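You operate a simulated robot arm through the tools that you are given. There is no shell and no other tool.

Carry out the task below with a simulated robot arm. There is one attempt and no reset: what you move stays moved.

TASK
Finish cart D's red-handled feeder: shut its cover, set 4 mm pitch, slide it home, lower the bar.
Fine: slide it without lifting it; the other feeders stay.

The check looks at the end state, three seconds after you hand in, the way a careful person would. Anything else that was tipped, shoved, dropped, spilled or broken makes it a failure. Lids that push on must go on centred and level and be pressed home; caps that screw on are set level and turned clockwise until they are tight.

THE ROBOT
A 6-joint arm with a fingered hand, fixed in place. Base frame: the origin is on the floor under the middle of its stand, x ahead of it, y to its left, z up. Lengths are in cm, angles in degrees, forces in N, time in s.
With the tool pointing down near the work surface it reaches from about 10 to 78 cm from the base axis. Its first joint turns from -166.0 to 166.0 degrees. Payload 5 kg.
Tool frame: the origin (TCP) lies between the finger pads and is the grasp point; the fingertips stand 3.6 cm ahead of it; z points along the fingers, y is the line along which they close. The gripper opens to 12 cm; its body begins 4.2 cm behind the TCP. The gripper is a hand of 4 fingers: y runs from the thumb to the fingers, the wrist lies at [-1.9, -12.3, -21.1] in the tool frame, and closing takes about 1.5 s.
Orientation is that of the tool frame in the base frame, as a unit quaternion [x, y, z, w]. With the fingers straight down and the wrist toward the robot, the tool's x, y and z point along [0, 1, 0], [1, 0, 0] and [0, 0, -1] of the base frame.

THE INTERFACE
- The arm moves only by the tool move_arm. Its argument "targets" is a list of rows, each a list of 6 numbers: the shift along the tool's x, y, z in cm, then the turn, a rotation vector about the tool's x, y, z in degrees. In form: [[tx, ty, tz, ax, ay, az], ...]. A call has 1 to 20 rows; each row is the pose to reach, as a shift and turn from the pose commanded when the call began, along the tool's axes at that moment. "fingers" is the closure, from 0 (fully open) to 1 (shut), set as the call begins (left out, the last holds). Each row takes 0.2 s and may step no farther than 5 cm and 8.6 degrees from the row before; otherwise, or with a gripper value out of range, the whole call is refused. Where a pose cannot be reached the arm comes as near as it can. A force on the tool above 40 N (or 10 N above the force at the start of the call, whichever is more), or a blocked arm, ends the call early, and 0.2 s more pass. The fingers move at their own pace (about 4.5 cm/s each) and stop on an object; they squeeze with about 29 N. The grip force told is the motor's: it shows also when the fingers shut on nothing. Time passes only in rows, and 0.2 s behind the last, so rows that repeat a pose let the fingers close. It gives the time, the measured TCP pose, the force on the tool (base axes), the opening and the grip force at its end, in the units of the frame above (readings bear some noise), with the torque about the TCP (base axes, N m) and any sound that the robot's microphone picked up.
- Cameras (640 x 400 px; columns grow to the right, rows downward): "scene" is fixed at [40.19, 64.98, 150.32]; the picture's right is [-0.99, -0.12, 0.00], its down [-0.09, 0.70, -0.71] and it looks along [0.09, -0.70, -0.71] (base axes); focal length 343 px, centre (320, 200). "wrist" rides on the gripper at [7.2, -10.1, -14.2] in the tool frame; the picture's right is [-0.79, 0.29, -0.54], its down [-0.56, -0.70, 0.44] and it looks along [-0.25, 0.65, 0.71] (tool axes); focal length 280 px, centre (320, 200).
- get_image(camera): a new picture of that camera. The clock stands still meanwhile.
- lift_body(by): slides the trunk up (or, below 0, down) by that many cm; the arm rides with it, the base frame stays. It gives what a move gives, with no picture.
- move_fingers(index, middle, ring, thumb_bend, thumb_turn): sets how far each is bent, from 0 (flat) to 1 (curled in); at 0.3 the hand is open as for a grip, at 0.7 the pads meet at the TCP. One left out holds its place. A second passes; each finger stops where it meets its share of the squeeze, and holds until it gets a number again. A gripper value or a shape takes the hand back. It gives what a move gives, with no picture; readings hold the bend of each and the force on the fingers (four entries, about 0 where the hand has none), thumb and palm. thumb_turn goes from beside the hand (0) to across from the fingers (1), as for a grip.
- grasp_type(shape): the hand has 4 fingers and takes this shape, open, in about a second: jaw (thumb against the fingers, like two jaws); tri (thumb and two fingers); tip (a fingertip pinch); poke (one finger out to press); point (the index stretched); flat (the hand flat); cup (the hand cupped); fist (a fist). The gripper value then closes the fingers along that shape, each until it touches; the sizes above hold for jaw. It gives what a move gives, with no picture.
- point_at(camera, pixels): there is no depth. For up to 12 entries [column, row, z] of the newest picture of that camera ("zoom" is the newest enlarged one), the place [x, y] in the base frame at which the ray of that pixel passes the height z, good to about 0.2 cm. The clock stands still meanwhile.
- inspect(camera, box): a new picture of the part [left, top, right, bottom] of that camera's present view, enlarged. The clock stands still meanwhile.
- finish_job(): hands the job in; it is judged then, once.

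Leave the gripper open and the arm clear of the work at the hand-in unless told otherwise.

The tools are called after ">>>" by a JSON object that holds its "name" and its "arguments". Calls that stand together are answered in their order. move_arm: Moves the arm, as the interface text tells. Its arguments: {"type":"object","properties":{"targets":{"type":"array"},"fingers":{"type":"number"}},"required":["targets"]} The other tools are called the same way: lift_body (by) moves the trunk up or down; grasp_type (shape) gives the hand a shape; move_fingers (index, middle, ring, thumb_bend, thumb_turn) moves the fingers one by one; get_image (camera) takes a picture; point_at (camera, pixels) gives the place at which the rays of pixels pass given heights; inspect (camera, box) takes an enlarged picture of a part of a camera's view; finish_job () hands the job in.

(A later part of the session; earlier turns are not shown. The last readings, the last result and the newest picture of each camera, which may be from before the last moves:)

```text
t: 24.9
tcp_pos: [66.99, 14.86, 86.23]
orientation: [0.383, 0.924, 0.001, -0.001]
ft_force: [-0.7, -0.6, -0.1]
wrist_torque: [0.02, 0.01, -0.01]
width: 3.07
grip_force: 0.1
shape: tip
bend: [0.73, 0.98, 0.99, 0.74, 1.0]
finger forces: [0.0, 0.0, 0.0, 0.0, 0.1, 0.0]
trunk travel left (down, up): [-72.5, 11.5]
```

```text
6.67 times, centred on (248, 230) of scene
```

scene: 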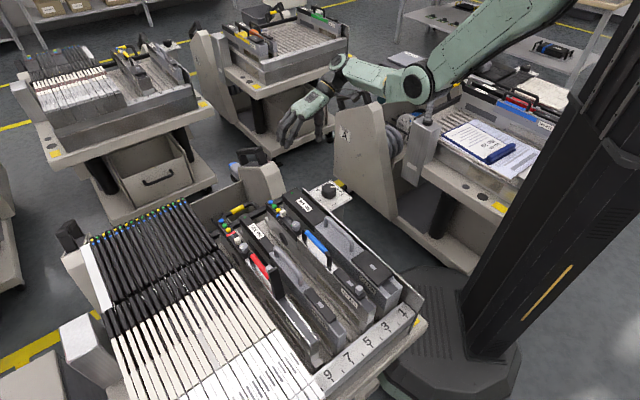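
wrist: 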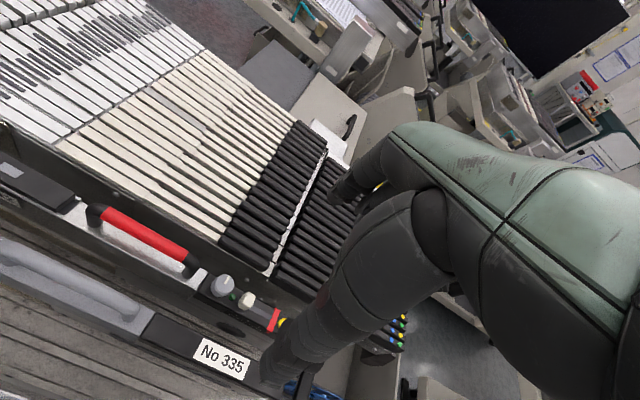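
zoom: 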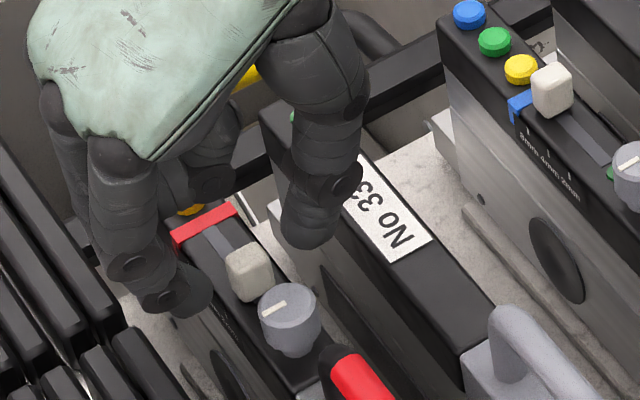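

The tips straddle the slider evenly (scene zoom: index 180,310, thumb 305,245, slider 250,275), and the knob is clear. Now I'll close onto the slider.

>>> {"name": "move_arm", "arguments": {"targets": [[0, 0, 0, 0, 0, 0], [0, 0, 0, 0, 0, 0], [0, 0, 0, 0, 0, 0], [0, 0, 0, 0, 0, 0], [0, 0, 0, 0, 0, 0]], "fingers": 0.97}}

>>> {"name": "inspect", "arguments": {"camera": "wrist", "box": [240, 190, 368, 270]}}

>>> {"name": "inspect", "arguments": {"camera": "scene", "box": [200, 200, 296, 260]}}

```text
t: 26.1
tcp_pos: [66.93, 14.9, 86.31]
orientation: [0.383, 0.924, 0.001, -0.002]
ft_force: [-0.3, -1.4, -0.8]
wrist_torque: [-0.06, 0.02, -0.02]
width: 0.98
grip_force: 29.0
shape: tip
bend: [0.65, 1.0, 1.0, 0.73, 1.0]
finger forces: [25.3, 0.0, 0.1, 0.0, 25.8, 0.0]
trunk travel left (down, up): [-72.5, 11.5]
```

```text
5.00 times, centred on (304, 230) of wrist
```

zoom: 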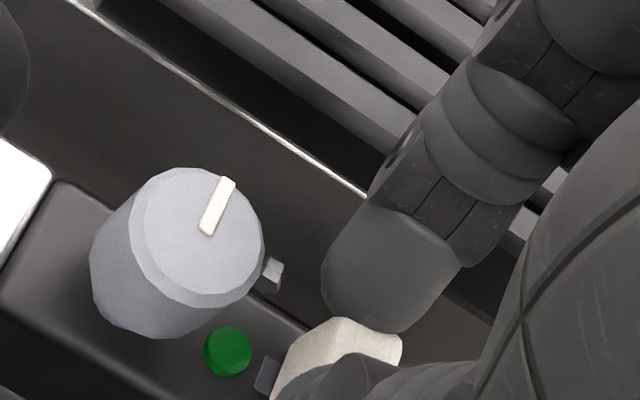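

```text
6.67 times, centred on (248, 230) of scene
```

zoom: 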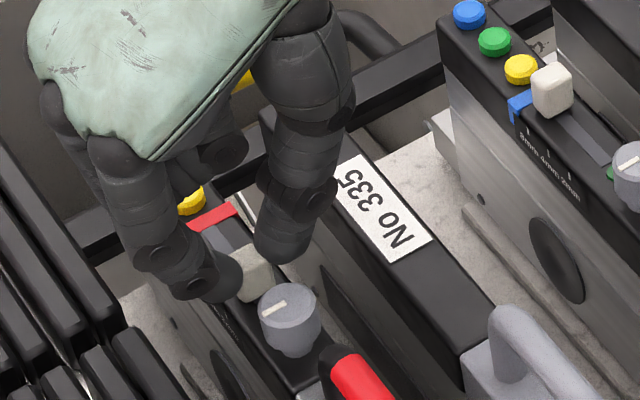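

The slider is held: gap 0.98 cm, about 25 N on each side. Next I'll draw it back 1.57 cm, straight along the slot, toward the 4 mm mark.

>>> {"name": "move_arm", "arguments": {"targets": [[-0.4, 0, 0, 0, 0, 0], [-0.8, 0, 0, 0, 0, 0], [-1.2, 0, 0, 0, 0, 0], [-1.57, 0, 0, 0, 0, 0], [-1.57, 0, 0, 0, 0, 0]]}}

>>> {"name": "inspect", "arguments": {"camera": "wrist", "box": [240, 190, 368, 270]}}

>>> {"name": "inspect", "arguments": {"camera": "scene", "box": [200, 200, 296, 260]}}

```text
t: 27.3
tcp_pos: [68.12, 13.87, 86.31]
orientation: [0.383, 0.924, 0.001, -0.001]
ft_force: [-2.1, 1.6, -0.7]
wrist_torque: [-0.01, 0.05, -0.08]
width: 0.95
grip_force: 29.5
shape: tip
bend: [0.65, 1.0, 1.0, 0.73, 1.0]
finger forces: [24.9, 0.0, 0.0, 0.0, 25.1, 0.0]
trunk travel left (down, up): [-72.5, 11.5]
```

```text
5.00 times, centred on (304, 230) of wrist
```

zoom: 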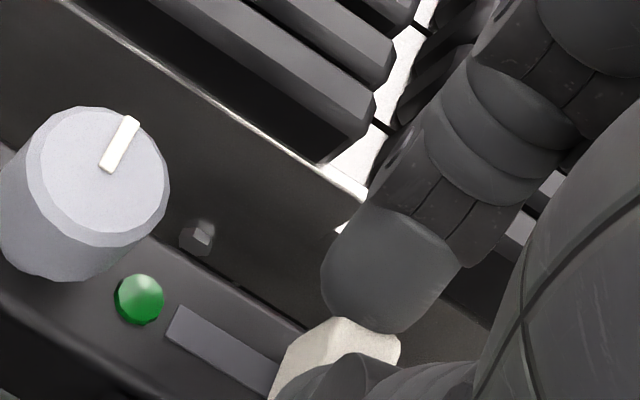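

```text
6.67 times, centred on (248, 230) of scene
```

zoom: 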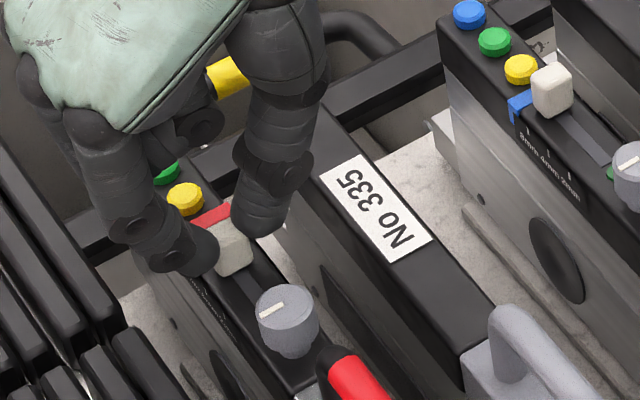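

The slider moved along the slot toward the middle. I'll open the pinch, lift straight up and check it against the marks.

>>> {"name": "move_arm", "arguments": {"targets": [[0, 0, 0, 0, 0, 0], [0, 0, 0, 0, 0, 0], [0, 0, 0, 0, 0, 0], [0, 0, 0, 0, 0, 0]], "fingers": 0.75}}

>>> {"name": "move_arm", "arguments": {"targets": [[0, 0, -3, 0, 0, 0], [0, 0, -7, 0, 0, 0], [0, 0, -11, 0, 0, 0], [-3, 0, -13, 0, 0, 0]]}}

>>> {"name": "inspect", "arguments": {"camera": "wrist", "box": [180, 240, 308, 320]}}

>>> {"name": "inspect", "arguments": {"camera": "scene", "box": [210, 215, 274, 255]}}

```text
t: 28.3
tcp_pos: [68.2, 13.75, 86.46]
orientation: [0.383, 0.924, 0.002, -0.001]
ft_force: [0.0, -0.1, 0.1]
wrist_torque: [0.02, -0.01, -0.01]
width: 3.0
grip_force: 0.0
shape: tip
bend: [0.73, 0.98, 0.99, 0.74, 1.0]
finger forces: [0.0, 0.1, 0.0, 0.0, 0.1, 0.0]
trunk travel left (down, up): [-72.5, 11.5]
```

```text
t: 29.3
tcp_pos: [70.44, 11.46, 99.49]
orientation: [0.383, 0.924, 0.001, -0.002]
ft_force: [0.2, 0.1, -0.7]
wrist_torque: [0.02, 0.03, 0.0]
width: 2.98
grip_force: 0.0
shape: tip
bend: [0.73, 0.98, 0.99, 0.74, 1.0]
finger forces: [0.0, 0.0, 0.0, 0.1, 0.1, 0.0]
trunk travel left (down, up): [-72.5, 11.5]
```

```text
5.00 times, centred on (244, 280) of wrist
```

zoom: 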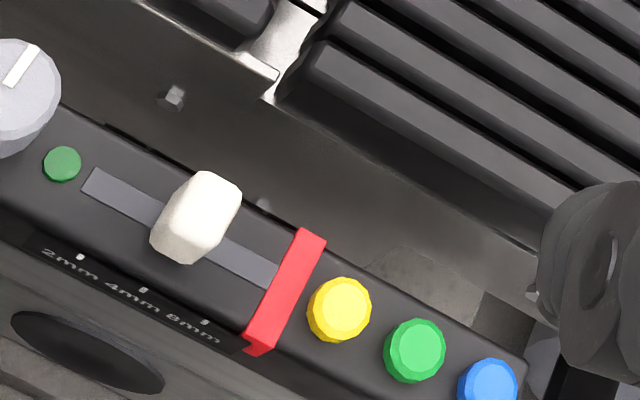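

```text
10.00 times, centred on (242, 235) of scene
```

zoom: 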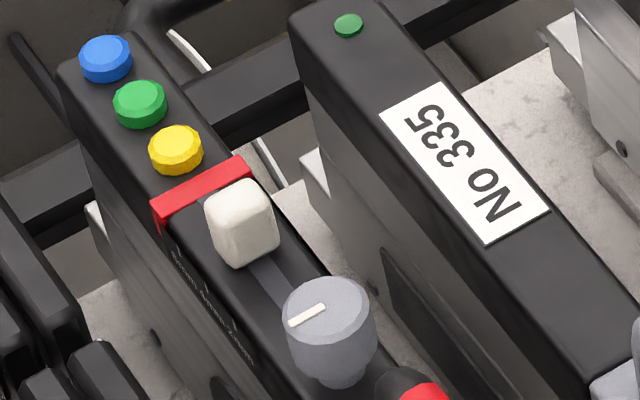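

The slider now sits by the middle "4mm" mark, in the same relation to it as it had to the 2mm mark at the start. Next I'll go back over the red handle at height and take the jaw grip.

>>> {"name": "move_arm", "arguments": {"targets": [[4.2, 0, 0, 0, 0, 0], [8.4, 0, 0, 0, 0, 0], [12.6, 0, 0, 0, 0, 0], [16.5, 0.05, 0, 0, 0, 0]]}}

>>> {"name": "grasp_type", "arguments": {"shape": "jaw"}}

>>> {"name": "move_arm", "arguments": {"targets": [[0, 0, 0, 0, 0, 0], [0, 0, 0, 0, 0, 0], [0, 0, 0, 0, 0, 0], [0, 0, 0, 0, 0, 0], [0, 0, 0, 0, 0, 0]], "fingers": 0.66}}

>>> {"name": "get_image", "arguments": {"camera": "wrist"}}

>>> {"name": "inspect", "arguments": {"camera": "scene", "box": [190, 190, 318, 270]}}

```text
t: 30.3
tcp_pos: [58.43, 23.38, 99.63]
orientation: [0.382, 0.924, 0.0, -0.001]
ft_force: [-1.0, 0.7, 1.1]
wrist_torque: [0.0, -0.03, -0.02]
width: 2.98
grip_force: 0.0
shape: tip
bend: [0.73, 0.98, 0.99, 0.74, 1.0]
finger forces: [0.1, 0.0, 0.1, 0.0, 0.1, 0.0]
trunk travel left (down, up): [-72.5, 11.5]
```

```text
t: 31.2
tcp_pos: [58.48, 23.18, 99.52]
orientation: [0.383, 0.924, 0.001, -0.002]
ft_force: [0.3, -0.4, -0.4]
wrist_torque: [0.03, 0.0, -0.01]
width: 11.93
grip_force: 0.0
shape: jaw
bend: [0.3, 0.3, 0.3, 0.3, 0.98]
finger forces: [0.0, 0.1, 0.1, 0.2, 0.1, 0.0]
trunk travel left (down, up): [-72.5, 11.5]
```

```text
t: 32.4
tcp_pos: [58.48, 23.24, 99.55]
orientation: [0.383, 0.924, 0.001, -0.002]
ft_force: [-0.8, 0.5, 0.8]
wrist_torque: [0.0, 0.01, -0.06]
width: 4.14
grip_force: 0.0
shape: jaw
bend: [0.74, 0.52, 0.49, 0.73, 1.0]
finger forces: [0.0, 0.0, 0.0, 0.1, 0.0, 0.0]
trunk travel left (down, up): [-72.5, 11.5]
```

```text
taken
```

wrist: 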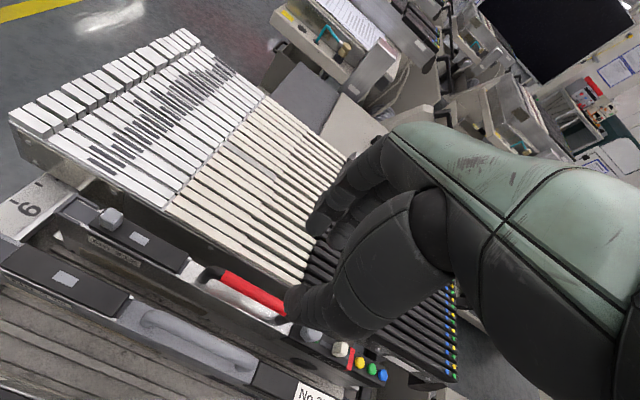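

```text
5.00 times, centred on (254, 230) of scene
```

zoom: 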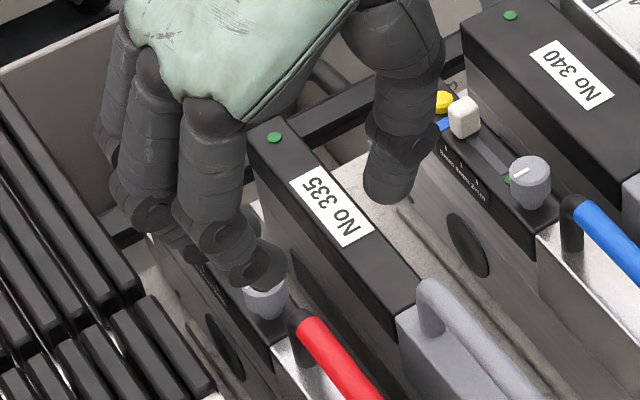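

I want to know where each fingertip lies along the handle, so I'll compare the visible tips with the handle.

>>> {"name": "get_image", "arguments": {"camera": "scene"}}

>>> {"name": "inspect", "arguments": {"camera": "scene", "box": [200, 200, 280, 250]}}

>>> {"name": "point_at", "arguments": {"camera": "scene", "pixels": [[240, 245, 96.5], [230, 240, 96.5], [220, 233, 96.5], [268, 228, 96.5], [240, 245, 97.5], [230, 240, 97.5]]}}

>>> {"name": "inspect", "arguments": {"camera": "wrist", "box": [240, 170, 400, 350]}}

```text
taken
```

scene: 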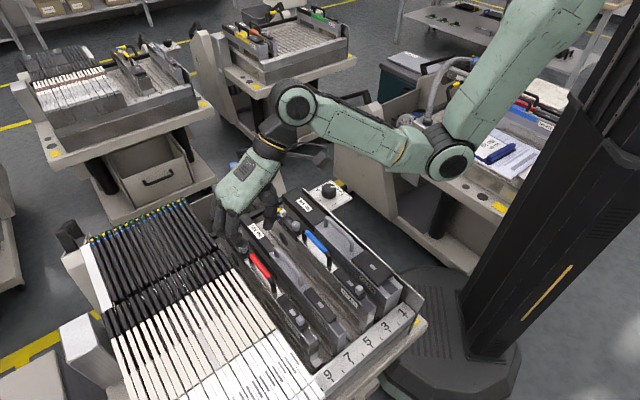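

```text
8.00 times, centred on (240, 225) of scene
```

zoom: 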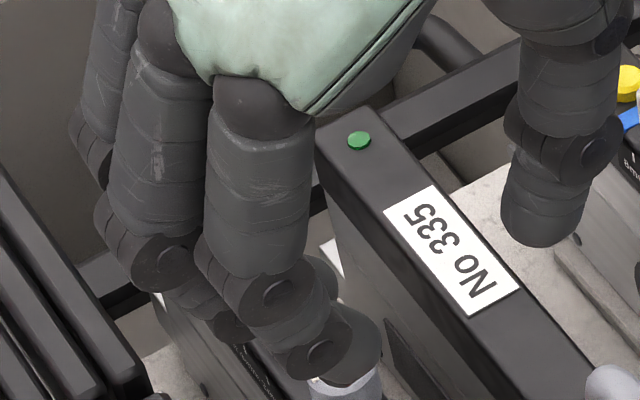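

```text
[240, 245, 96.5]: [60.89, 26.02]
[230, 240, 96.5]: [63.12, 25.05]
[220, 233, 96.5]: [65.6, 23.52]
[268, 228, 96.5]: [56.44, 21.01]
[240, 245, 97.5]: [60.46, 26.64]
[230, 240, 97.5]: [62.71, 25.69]
```

```text
2.22 times, centred on (320, 260) of wrist
```

zoom: 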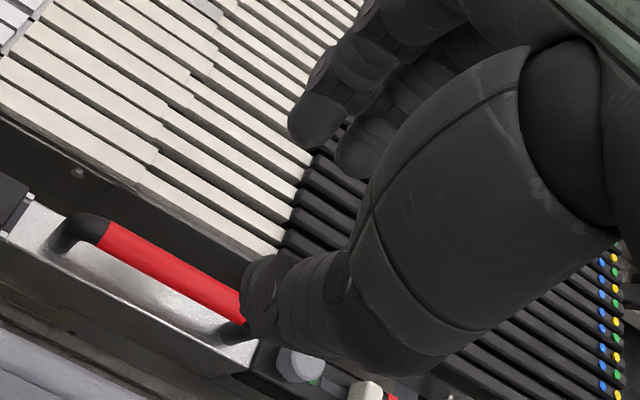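

The index, middle and ring tips lie about +0.3, -2 and -4 cm along the tool's x, with the thumb opposite the index. Before lowering, I'll check how high the neighbouring pack of feeders on the left stands.

>>> {"name": "inspect", "arguments": {"camera": "scene", "box": [190, 240, 286, 300]}}

>>> {"name": "inspect", "arguments": {"camera": "wrist", "box": [200, 230, 328, 310]}}

```text
6.67 times, centred on (238, 270) of scene
```

zoom: 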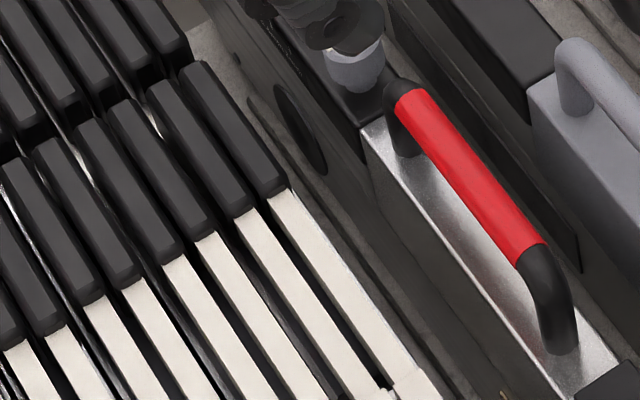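

```text
5.00 times, centred on (264, 270) of wrist
```

zoom: 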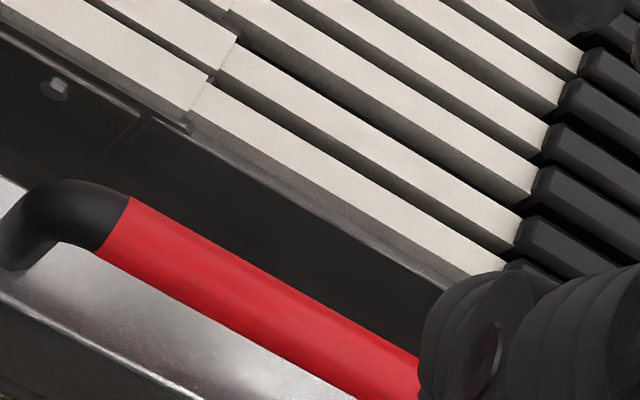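

>>> {"name": "point_at", "arguments": {"camera": "wrist", "pixels": [[238, 252, 75], [238, 252, 82], [302, 283, 75], [302, 283, 82], [225.5, 269.5, 85], [283, 305, 85], [209, 275, 85]]}}

>>> {"name": "point_at", "arguments": {"camera": "scene", "pixels": [[248.5, 297.5, 75], [248.5, 297.5, 82], [232.7, 268.5, 75], [232.7, 268.5, 82], [251, 254.5, 85], [269, 278, 85]]}}

```text
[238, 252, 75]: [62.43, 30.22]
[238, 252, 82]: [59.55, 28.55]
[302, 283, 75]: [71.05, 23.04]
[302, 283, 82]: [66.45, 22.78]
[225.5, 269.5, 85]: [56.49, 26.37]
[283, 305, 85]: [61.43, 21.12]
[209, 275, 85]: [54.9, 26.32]
```

```text
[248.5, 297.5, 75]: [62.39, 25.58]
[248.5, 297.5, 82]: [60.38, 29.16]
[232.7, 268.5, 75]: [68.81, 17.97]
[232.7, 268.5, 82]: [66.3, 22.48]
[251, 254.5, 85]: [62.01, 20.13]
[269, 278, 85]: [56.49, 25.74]
```

The pack's near edge is at p≈62.9 and z≈82, so I'll narrow the jaw to about 2.9 cm and keep the tips above z≈83. The handle's centre is at z≈85, so that still gives a good grip. I'll align and go down in two stages.

>>> {"name": "move_arm", "arguments": {"targets": [[0.8, 0.2, 0, 0, 0, 0], [1.6, 0.4, 0, 0, 0, 0], [1.6, 0.4, 0, 0, 0, 0], [1.6, 0.4, 4, 0, 0, 0], [1.6, 0.4, 8, 0, 0, 0]], "fingers": 0.76}}

>>> {"name": "inspect", "arguments": {"camera": "wrist", "box": [200, 180, 360, 280]}}

>>> {"name": "inspect", "arguments": {"camera": "scene", "box": [210, 210, 306, 270]}}

```text
t: 33.6
tcp_pos: [57.52, 24.6, 91.47]
orientation: [0.382, 0.924, 0.002, -0.001]
ft_force: [0.3, 0.9, 0.1]
wrist_torque: [0.01, 0.03, 0.01]
width: 2.92
grip_force: 0.0
shape: jaw
bend: [0.73, 0.57, 0.55, 0.74, 1.0]
finger forces: [0.0, 0.1, 0.0, 0.1, 0.1, 0.1]
trunk travel left (down, up): [-72.5, 11.5]
```

```text
4.00 times, centred on (280, 230) of wrist
```

zoom: 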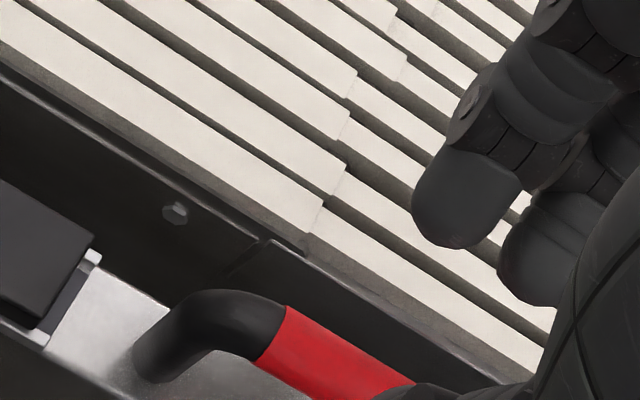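

```text
6.67 times, centred on (258, 240) of scene
```

zoom: 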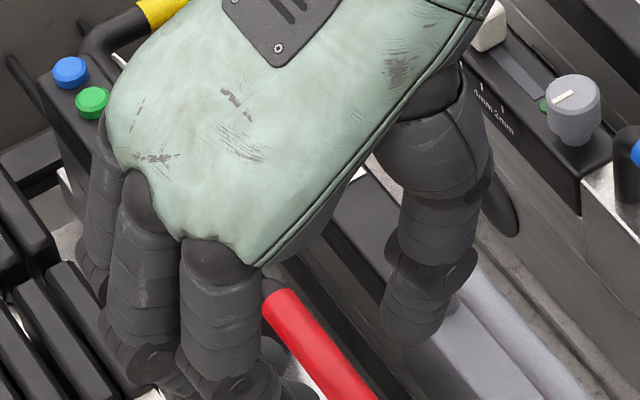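

The handle is between the fingers and thumb. I'll go down the last 4.4 cm gently.

>>> {"name": "move_arm", "arguments": {"targets": [[0, 0, 1.5, 0, 0, 0], [0, 0, 3, 0, 0, 0], [0, 0, 4.4, 0, 0, 0]]}}

>>> {"name": "inspect", "arguments": {"camera": "wrist", "box": [200, 180, 360, 280]}}

>>> {"name": "inspect", "arguments": {"camera": "scene", "box": [220, 230, 316, 290]}}

```text
t: 34.4
tcp_pos: [57.78, 24.76, 87.0]
orientation: [0.383, 0.924, 0.001, -0.001]
ft_force: [1.4, 0.2, 0.0]
wrist_torque: [0.0, -0.01, 0.01]
width: 2.89
grip_force: 0.1
shape: jaw
bend: [0.73, 0.57, 0.55, 0.74, 1.0]
finger forces: [0.1, 0.0, 0.0, 0.1, 0.0, 0.0]
trunk travel left (down, up): [-72.5, 11.5]
```

```text
4.00 times, centred on (280, 230) of wrist
```

zoom: 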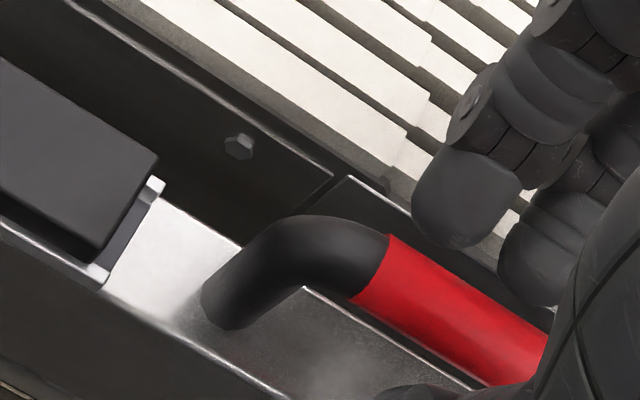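

```text
6.67 times, centred on (268, 260) of scene
```

zoom: 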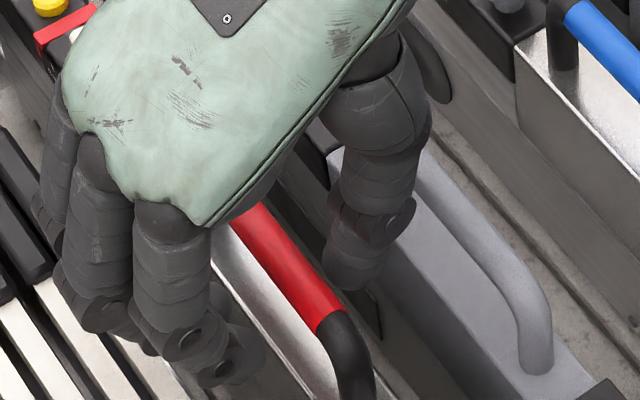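

The handle sits between the fingers and the thumb, and nothing is touching. Now I'll close on it.

>>> {"name": "move_arm", "arguments": {"targets": [[0, 0, 0, 0, 0, 0], [0, 0, 0, 0, 0, 0], [0, 0, 0, 0, 0, 0], [0, 0, 0, 0, 0, 0], [0, 0, 0, 0, 0, 0], [0, 0, 0, 0, 0, 0]], "fingers": 0.95}}

>>> {"name": "inspect", "arguments": {"camera": "scene", "box": [220, 230, 316, 290]}}

```text
t: 35.8
tcp_pos: [57.72, 24.82, 87.01]
orientation: [0.383, 0.924, 0.001, -0.002]
ft_force: [-1.2, -0.4, 0.5]
wrist_torque: [-0.02, 0.01, -0.02]
width: 0.64
grip_force: 0.0
shape: jaw
bend: [0.71, 0.67, 0.66, 0.72, 1.0]
finger forces: [0.0, 0.0, 0.3, 0.1, 0.9, 0.1]
trunk travel left (down, up): [-72.5, 11.5]
```

```text
6.67 times, centred on (268, 260) of scene
```

zoom: 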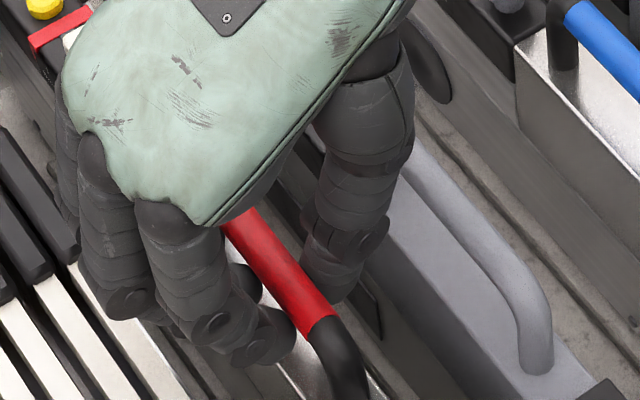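

It's barely touching: width 0.64, almost no force. I'll close fully so it takes hold.

>>> {"name": "move_arm", "arguments": {"targets": [[0, 0, 0, 0, 0, 0], [0, 0, 0, 0, 0, 0], [0, 0, 0, 0, 0, 0], [0, 0, 0, 0, 0, 0]], "fingers": 1.0}}

>>> {"name": "inspect", "arguments": {"camera": "scene", "box": [220, 230, 316, 290]}}

>>> {"name": "inspect", "arguments": {"camera": "wrist", "box": [200, 180, 360, 280]}}

```text
t: 36.8
tcp_pos: [57.8, 24.64, 87.03]
orientation: [0.382, 0.924, 0.001, -0.002]
ft_force: [1.1, -0.2, -0.4]
wrist_torque: [0.05, -0.07, 0.11]
width: 0.26
grip_force: 28.9
shape: jaw
bend: [0.7, 0.7, 0.7, 0.73, 1.0]
finger forces: [15.1, 6.1, 3.0, 0.0, 26.0, 0.0]
trunk travel left (down, up): [-72.5, 11.5]
```

```text
6.67 times, centred on (268, 260) of scene
```

zoom: 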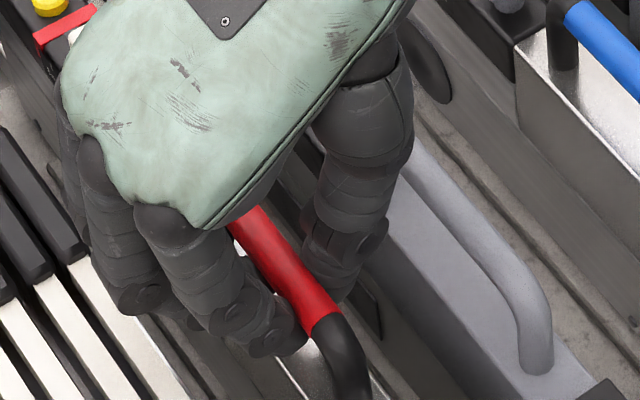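

```text
4.00 times, centred on (280, 230) of wrist
```

zoom: 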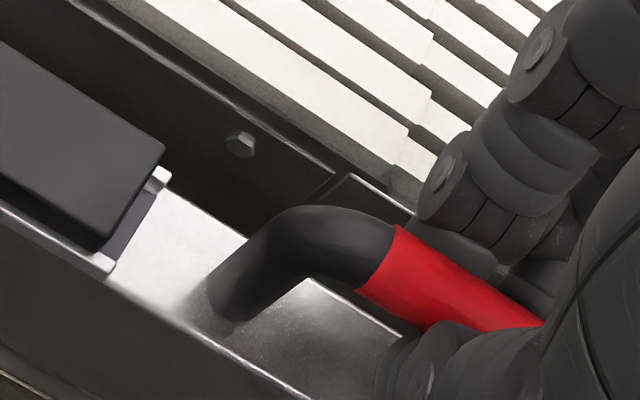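

The grip is firm at about 26 N. I'll draw the feeder toward the strip, level, 1 cm to start, and check that it follows.

>>> {"name": "move_arm", "arguments": {"targets": [[0.35, 0, 0, 0, 0, 0], [0.7, 0, 0, 0, 0, 0], [1.0, 0, 0, 0, 0, 0]]}}

>>> {"name": "inspect", "arguments": {"camera": "scene", "box": [220, 230, 316, 290]}}

>>> {"name": "inspect", "arguments": {"camera": "scene", "box": [280, 290, 440, 390]}}

>>> {"name": "inspect", "arguments": {"camera": "wrist", "box": [200, 180, 360, 280]}}

```text
t: 37.6
tcp_pos: [57.06, 25.52, 86.93]
orientation: [0.382, 0.924, 0.001, -0.002]
ft_force: [-0.1, -0.7, -0.3]
wrist_torque: [0.05, -0.05, 0.1]
width: 0.28
grip_force: 29.0
shape: jaw
bend: [0.7, 0.7, 0.7, 0.73, 1.0]
finger forces: [15.6, 6.0, 2.9, 0.2, 25.5, 0.1]
trunk travel left (down, up): [-72.5, 11.5]
```

```text
6.67 times, centred on (268, 260) of scene
```

zoom: 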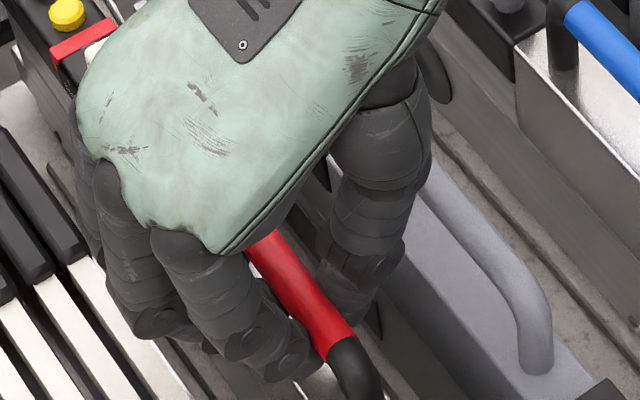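

```text
4.00 times, centred on (360, 340) of scene
```

zoom: 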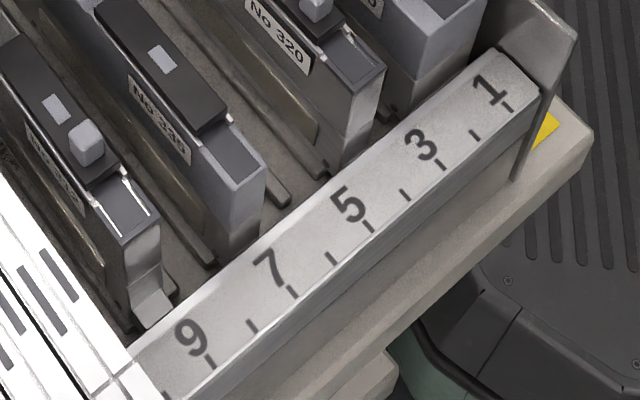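

```text
4.00 times, centred on (280, 230) of wrist
```

zoom: 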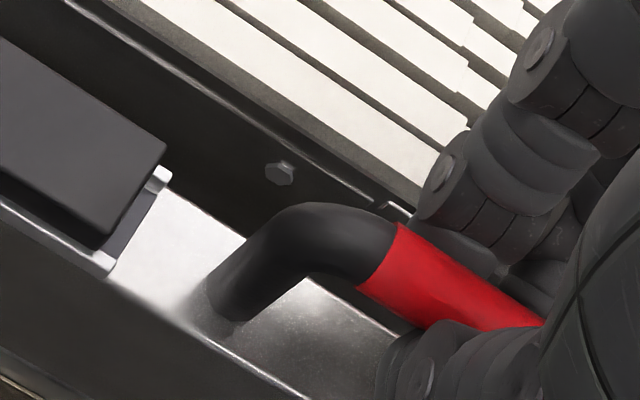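

The feeder follows smoothly with almost no force. I'll continue in small steps until it meets its home stop.

>>> {"name": "move_arm", "arguments": {"targets": [[0.25, 0, 0, 0, 0, 0], [0.5, 0, 0, 0, 0, 0], [0.75, 0, 0, 0, 0, 0], [0.95, 0, 0, 0, 0, 0]]}}

>>> {"name": "inspect", "arguments": {"camera": "scene", "box": [280, 290, 440, 390]}}

>>> {"name": "inspect", "arguments": {"camera": "wrist", "box": [200, 180, 360, 280]}}

```text
t: 38.6
tcp_pos: [56.5, 26.2, 87.0]
orientation: [0.382, 0.924, 0.001, -0.002]
ft_force: [0.1, -1.0, 0.5]
wrist_torque: [0.03, -0.05, 0.07]
width: 0.31
grip_force: 29.3
shape: jaw
bend: [0.7, 0.7, 0.7, 0.73, 1.0]
finger forces: [15.6, 6.1, 3.1, 0.1, 25.5, 0.0]
trunk travel left (down, up): [-72.5, 11.5]
```

```text
4.00 times, centred on (360, 340) of scene
```

zoom: 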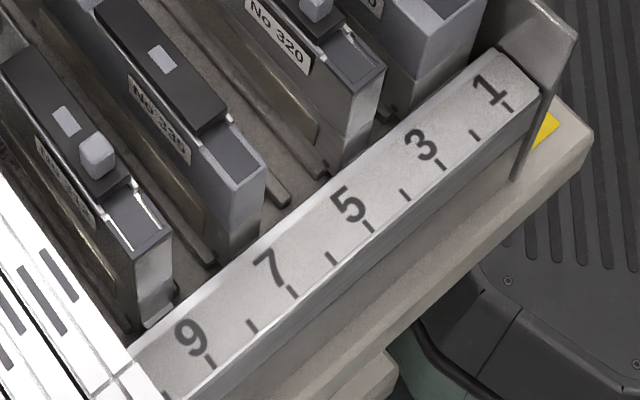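

```text
4.00 times, centred on (280, 230) of wrist
```

zoom: 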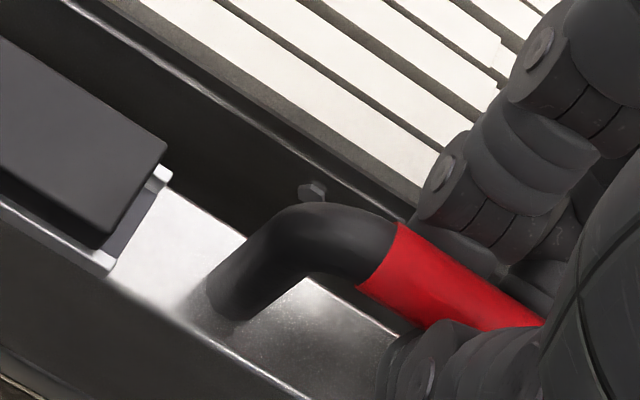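

The front foot is very close to the strip now. I'll keep creeping in finer steps and watch the force.

>>> {"name": "move_arm", "arguments": {"targets": [[0.15, 0, 0, 0, 0, 0], [0.3, 0, 0, 0, 0, 0], [0.4, 0, 0, 0, 0, 0]]}}

>>> {"name": "inspect", "arguments": {"camera": "scene", "box": [290, 310, 370, 360]}}

```text
t: 39.4
tcp_pos: [56.1, 26.27, 86.92]
orientation: [0.383, 0.924, -0.001, -0.002]
ft_force: [0.4, -0.2, -0.6]
wrist_torque: [0.05, -0.05, 0.05]
width: 0.3
grip_force: 29.7
shape: jaw
bend: [0.7, 0.7, 0.7, 0.73, 1.0]
finger forces: [15.6, 6.1, 3.0, 0.1, 25.6, 0.0]
trunk travel left (down, up): [-72.5, 11.5]
```

```text
8.00 times, centred on (330, 335) of scene
```

zoom: 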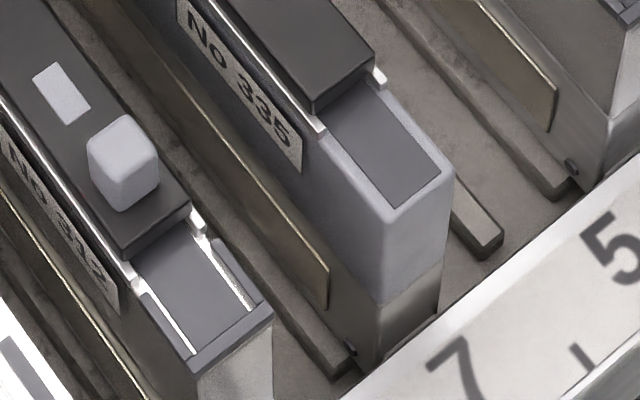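

No stop yet. I'll continue the fine creeping.

>>> {"name": "move_arm", "arguments": {"targets": [[0.15, 0, 0, 0, 0, 0], [0.3, 0, 0, 0, 0, 0]]}}

>>> {"name": "inspect", "arguments": {"camera": "scene", "box": [290, 330, 370, 380]}}

>>> {"name": "inspect", "arguments": {"camera": "wrist", "box": [60, 80, 260, 205]}}

```text
t: 40.0
tcp_pos: [55.95, 26.53, 86.99]
orientation: [0.384, 0.924, 0.001, -0.001]
ft_force: [5.0, -5.0, -9.5]
wrist_torque: [-0.12, -0.18, 0.05]
width: 0.27
grip_force: 28.6
shape: jaw
bend: [0.7, 0.7, 0.7, 0.73, 1.0]
finger forces: [15.6, 5.4, 2.7, 0.0, 25.1, 0.0]
trunk travel left (down, up): [-72.5, 11.5]
```

```text
8.00 times, centred on (330, 355) of scene
```

zoom: 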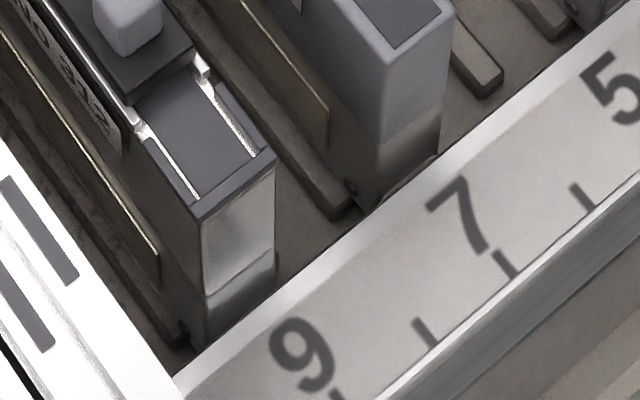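

```text
3.20 times, centred on (160, 142) of wrist
```

zoom: 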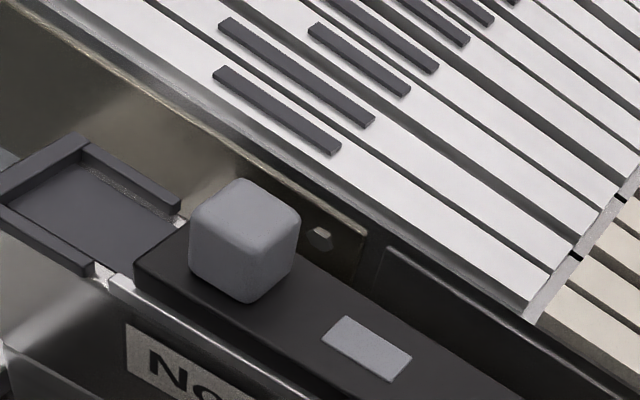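

The force along the axis rose to 7 N, so it has met the front stop, and the front foot touches the strip the way 335's does. I'll open the jaw a little to let the feeder settle, then lift off and measure.

>>> {"name": "move_arm", "arguments": {"targets": [[0, 0, 0, 0, 0, 0], [0, 0, 0, 0, 0, 0], [0, 0, 0, 0, 0, 0], [0, 0, 0, 0, 0, 0]], "fingers": 0.76}}

>>> {"name": "move_arm", "arguments": {"targets": [[0, 0, -4, 0, 0, 0], [0, 0, -8, 0, 0, 0], [0, 0, -12, 0, 0, 0]]}}

>>> {"name": "get_image", "arguments": {"camera": "wrist"}}

>>> {"name": "inspect", "arguments": {"camera": "wrist", "box": [40, 150, 240, 275]}}

>>> {"name": "inspect", "arguments": {"camera": "scene", "box": [280, 290, 440, 390]}}

```text
t: 41.0
tcp_pos: [55.76, 26.57, 86.96]
orientation: [0.383, 0.924, 0.001, -0.002]
ft_force: [-0.3, -0.2, -0.2]
wrist_torque: [-0.01, 0.02, 0.02]
width: 2.84
grip_force: 0.2
shape: jaw
bend: [0.73, 0.57, 0.55, 0.74, 1.0]
finger forces: [0.0, 0.1, 0.0, 0.1, 0.0, 0.0]
trunk travel left (down, up): [-72.5, 11.5]
```

```text
t: 41.8
tcp_pos: [55.65, 26.46, 98.98]
orientation: [0.382, 0.924, 0.001, -0.001]
ft_force: [0.2, 0.8, -0.1]
wrist_torque: [-0.01, 0.0, -0.01]
width: 2.84
grip_force: 0.1
shape: jaw
bend: [0.73, 0.57, 0.55, 0.74, 1.0]
finger forces: [0.0, 0.1, 0.0, 0.0, 0.0, 0.0]
trunk travel left (down, up): [-72.5, 11.5]
```

```text
taken
```

wrist: 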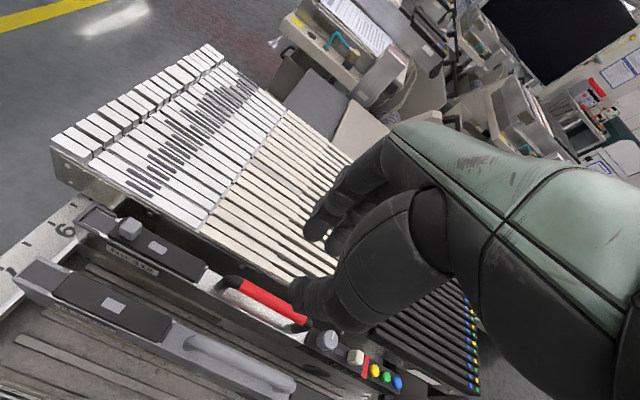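

```text
3.20 times, centred on (140, 212) of wrist
```

zoom: 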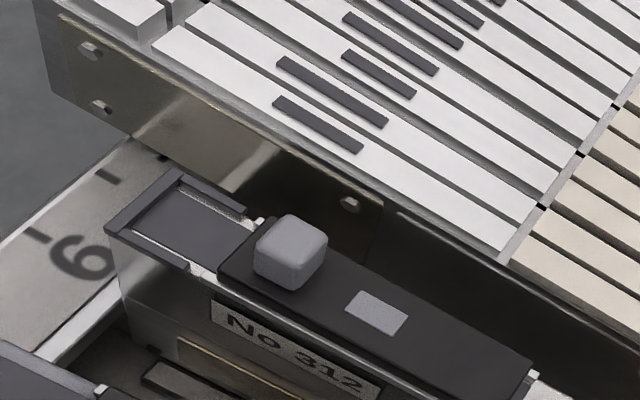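

```text
4.00 times, centred on (360, 340) of scene
```

zoom: 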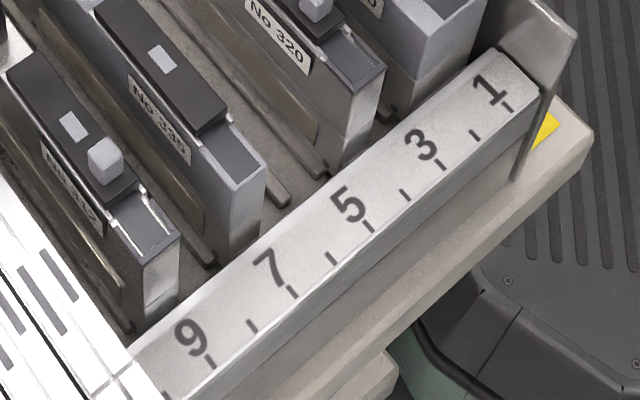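

I'll compare the front corners of red, 335 and 320 against the common home line.

>>> {"name": "point_at", "arguments": {"camera": "scene", "pixels": [[324.5, 349.2, 81], [315.8, 356.8, 81], [346.2, 332, 81], [337.5, 339.5, 81], [376.2, 307, 81], [366.8, 314.2, 81]]}}

>>> {"name": "point_at", "arguments": {"camera": "wrist", "pixels": [[96.3, 202.5, 81], [72.8, 222.5, 81], [398, 383, 82.3], [356, 355, 83.2]]}}

>>> {"name": "inspect", "arguments": {"camera": "scene", "box": [300, 335, 348, 365]}}

>>> {"name": "inspect", "arguments": {"camera": "wrist", "box": [0, 180, 128, 260]}}

```text
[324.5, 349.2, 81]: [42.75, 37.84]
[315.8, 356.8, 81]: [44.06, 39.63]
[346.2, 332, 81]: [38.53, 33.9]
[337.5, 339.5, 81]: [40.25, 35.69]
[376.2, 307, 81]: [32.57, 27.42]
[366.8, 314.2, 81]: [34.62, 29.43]
```

```text
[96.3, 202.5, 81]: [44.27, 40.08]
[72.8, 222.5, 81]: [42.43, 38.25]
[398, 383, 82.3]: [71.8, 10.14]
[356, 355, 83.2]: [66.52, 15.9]
```

```text
13.33 times, centred on (324, 350) of scene
```

zoom: 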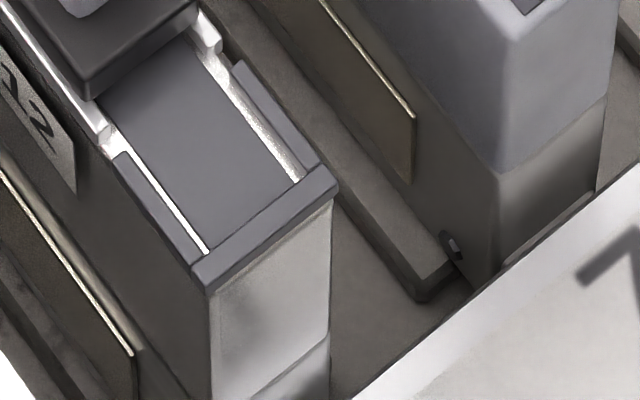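

```text
5.00 times, centred on (64, 220) of wrist
```

zoom: 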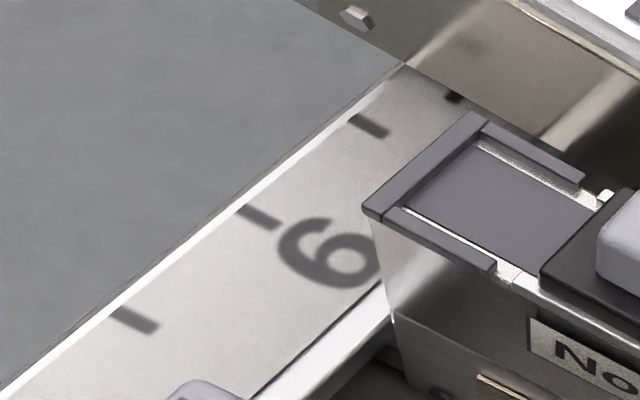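

Red is now at s≈3.0–3.3, in line with 335 (3.2). I'll look at the foot where it meets the strip to confirm contact.

>>> {"name": "inspect", "arguments": {"camera": "scene", "box": [304, 350, 352, 380]}}

>>> {"name": "inspect", "arguments": {"camera": "scene", "box": [328, 330, 376, 360]}}

>>> {"name": "inspect", "arguments": {"camera": "scene", "box": [200, 195, 280, 245]}}

```text
13.33 times, centred on (328, 365) of scene
```

zoom: 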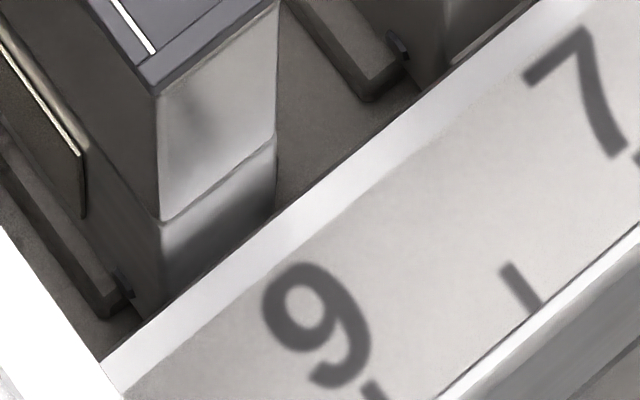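

```text
13.33 times, centred on (352, 345) of scene
```

zoom: 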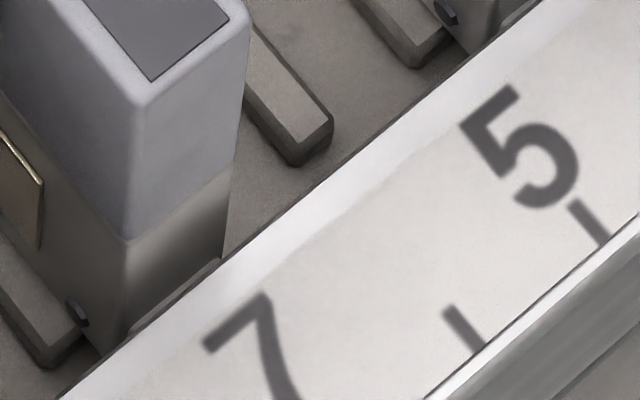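

```text
8.00 times, centred on (240, 220) of scene
```

zoom: 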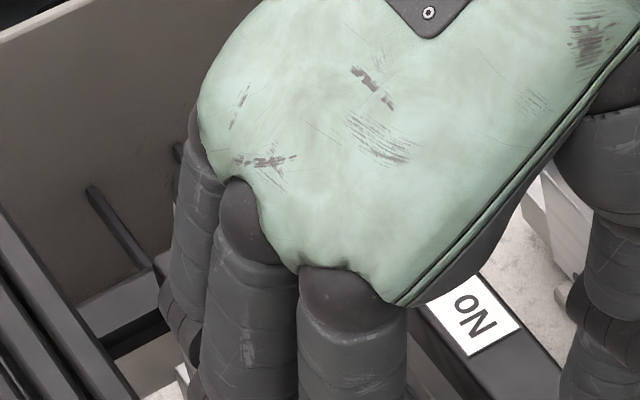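

Red's foot now meets the strip just as its neighbours do. Next I'll go round to the rear, high up, to compare the tails and plan the bar.

>>> {"name": "move_arm", "arguments": {"targets": [[-3.4, -2, -0.5, 0, 0, 0], [-6.8, -4, -1, 0, 0, 0], [-10.2, -6, -1.5, 0, 0, 0], [-13.6, -8, -2, 0, 0, 0], [-17, -10, -2.5, 0, 0, 0], [-20.4, -12, -3, 0, 0, 0], [-23.8, -14, -3.5, 0, 0, 0], [-27.2, -16, -4, 0, 0, 0], [-30.6, -18, -4.5, 0, 0, 0], [-34, -20, -5, 0, 0, 0], [-37.4, -22, -5, 0, 0, 0], [-40, -24, -5, 0, 0, 0]]}}

>>> {"name": "get_image", "arguments": {"camera": "wrist"}}

>>> {"name": "inspect", "arguments": {"camera": "wrist", "box": [100, 100, 300, 225]}}

>>> {"name": "inspect", "arguments": {"camera": "wrist", "box": [130, 200, 290, 300]}}

>>> {"name": "inspect", "arguments": {"camera": "wrist", "box": [130, 50, 258, 130]}}

```text
t: 44.4
tcp_pos: [67.14, -18.9, 103.93]
orientation: [0.383, 0.924, 0.001, -0.001]
ft_force: [-0.2, -0.2, -0.3]
wrist_torque: [-0.01, 0.02, -0.01]
width: 2.87
grip_force: 0.1
shape: jaw
bend: [0.73, 0.57, 0.55, 0.74, 1.0]
finger forces: [0.1, 0.1, 0.0, 0.1, 0.0, 0.2]
trunk travel left (down, up): [-72.5, 11.5]
```

```text
taken
```

wrist: 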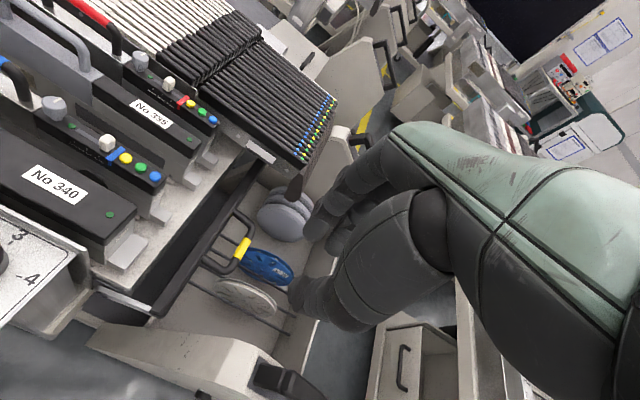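

```text
3.20 times, centred on (200, 162) of wrist
```

zoom: 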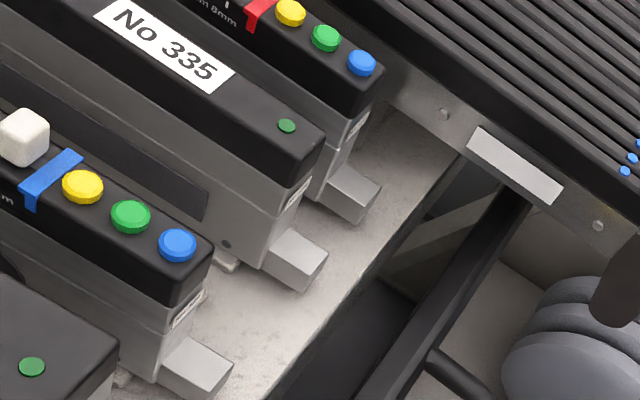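

```text
4.00 times, centred on (210, 250) of wrist
```

zoom: 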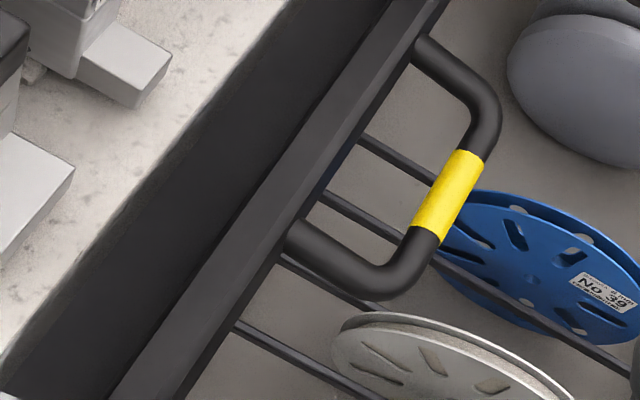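

```text
5.00 times, centred on (194, 90) of wrist
```

zoom: 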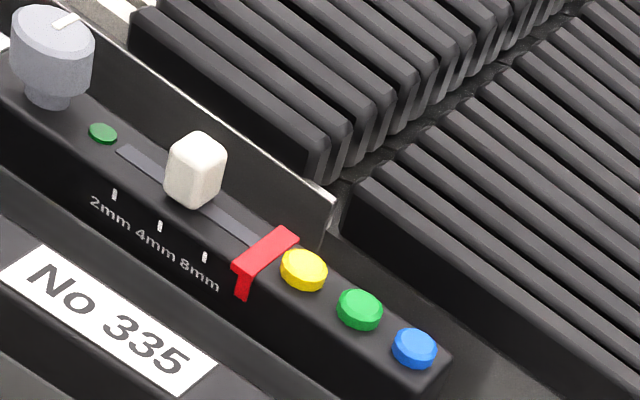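

The tails of all four feeders now line up, so red is home, and the slider points at 4 mm. Now the bar: its grip runs across the cart, so I'll turn the hand 90° here, high and clear, to get the closing line fore-and-aft across the grip.

>>> {"name": "move_arm", "arguments": {"targets": [[0, 0, 0, 0, 0, 8.2], [0, 0, 0, 0, 0, 16.4], [0, 0, 0, 0, 0, 24.6], [0, 0, 0, 0, 0, 32.8], [0, 0, 0, 0, 0, 41], [0, 0, 0, 0, 0, 49.2], [0, 0, 0, 0, 0, 57.4], [0, 0, 0, 0, 0, 65.6], [0, 0, 0, 0, 0, 73.8], [0, 0, 0, 0, 0, 82], [0, 0, 0, 0, 0, 90]], "fingers": 0.45}}

>>> {"name": "get_image", "arguments": {"camera": "wrist"}}

>>> {"name": "get_image", "arguments": {"camera": "scene"}}

```text
t: 46.8
tcp_pos: [67.1, -18.65, 103.9]
orientation: [0.924, 0.382, -0.001, -0.002]
ft_force: [-0.4, 0.2, -0.2]
wrist_torque: [-0.02, 0.03, -0.03]
width: 6.53
grip_force: 0.1
shape: jaw
bend: [0.74, 0.43, 0.4, 0.68, 1.0]
finger forces: [0.0, 0.0, 0.1, 0.1, 0.1, 0.0]
trunk travel left (down, up): [-72.5, 11.5]
```

```text
taken
```

wrist: 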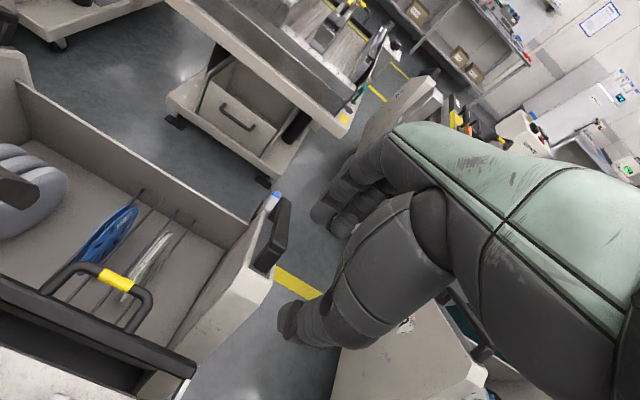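

```text
taken
```

scene: 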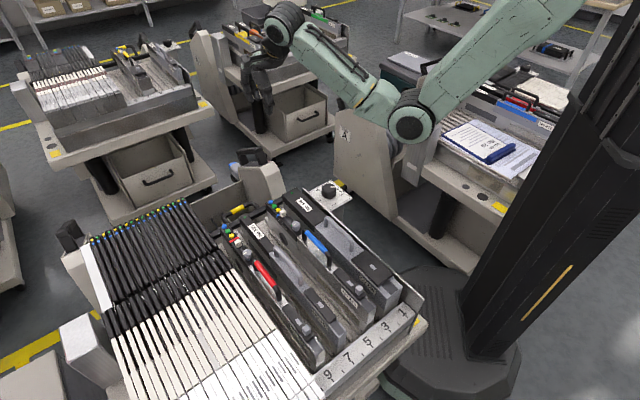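

The handle and bar are in view at the left: yellow grip at px 116,280 with the reels standing beyond it. I'll zoom in to check clearances around the grip.

>>> {"name": "inspect", "arguments": {"camera": "wrist", "box": [0, 180, 240, 330]}}

>>> {"name": "inspect", "arguments": {"camera": "wrist", "box": [30, 180, 190, 280]}}

>>> {"name": "point_at", "arguments": {"camera": "wrist", "pixels": [[116, 280, 70], [116, 280, 66], [46, 290, 70], [148, 300, 70], [130, 330, 70], [128, 207, 66], [128, 207, 60], [170, 235, 66], [170, 235, 60], [80, 265, 66], [80, 265, 60]]}}

```text
2.67 times, centred on (120, 255) of wrist
```

zoom: 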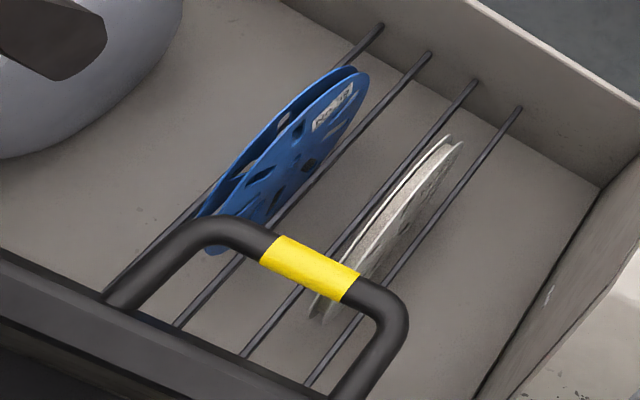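

```text
4.00 times, centred on (110, 230) of wrist
```

zoom: 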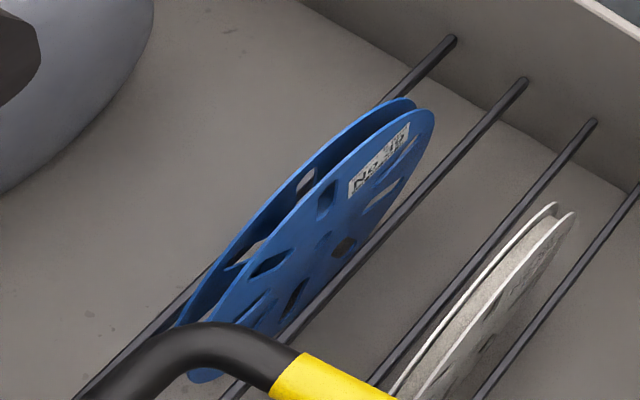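

```text
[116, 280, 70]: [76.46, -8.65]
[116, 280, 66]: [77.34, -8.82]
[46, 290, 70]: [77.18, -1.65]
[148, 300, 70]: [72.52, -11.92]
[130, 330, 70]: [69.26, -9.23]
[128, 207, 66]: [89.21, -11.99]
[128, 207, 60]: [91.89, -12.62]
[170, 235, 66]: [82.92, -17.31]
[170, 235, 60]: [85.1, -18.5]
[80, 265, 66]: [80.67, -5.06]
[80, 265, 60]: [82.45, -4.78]
```

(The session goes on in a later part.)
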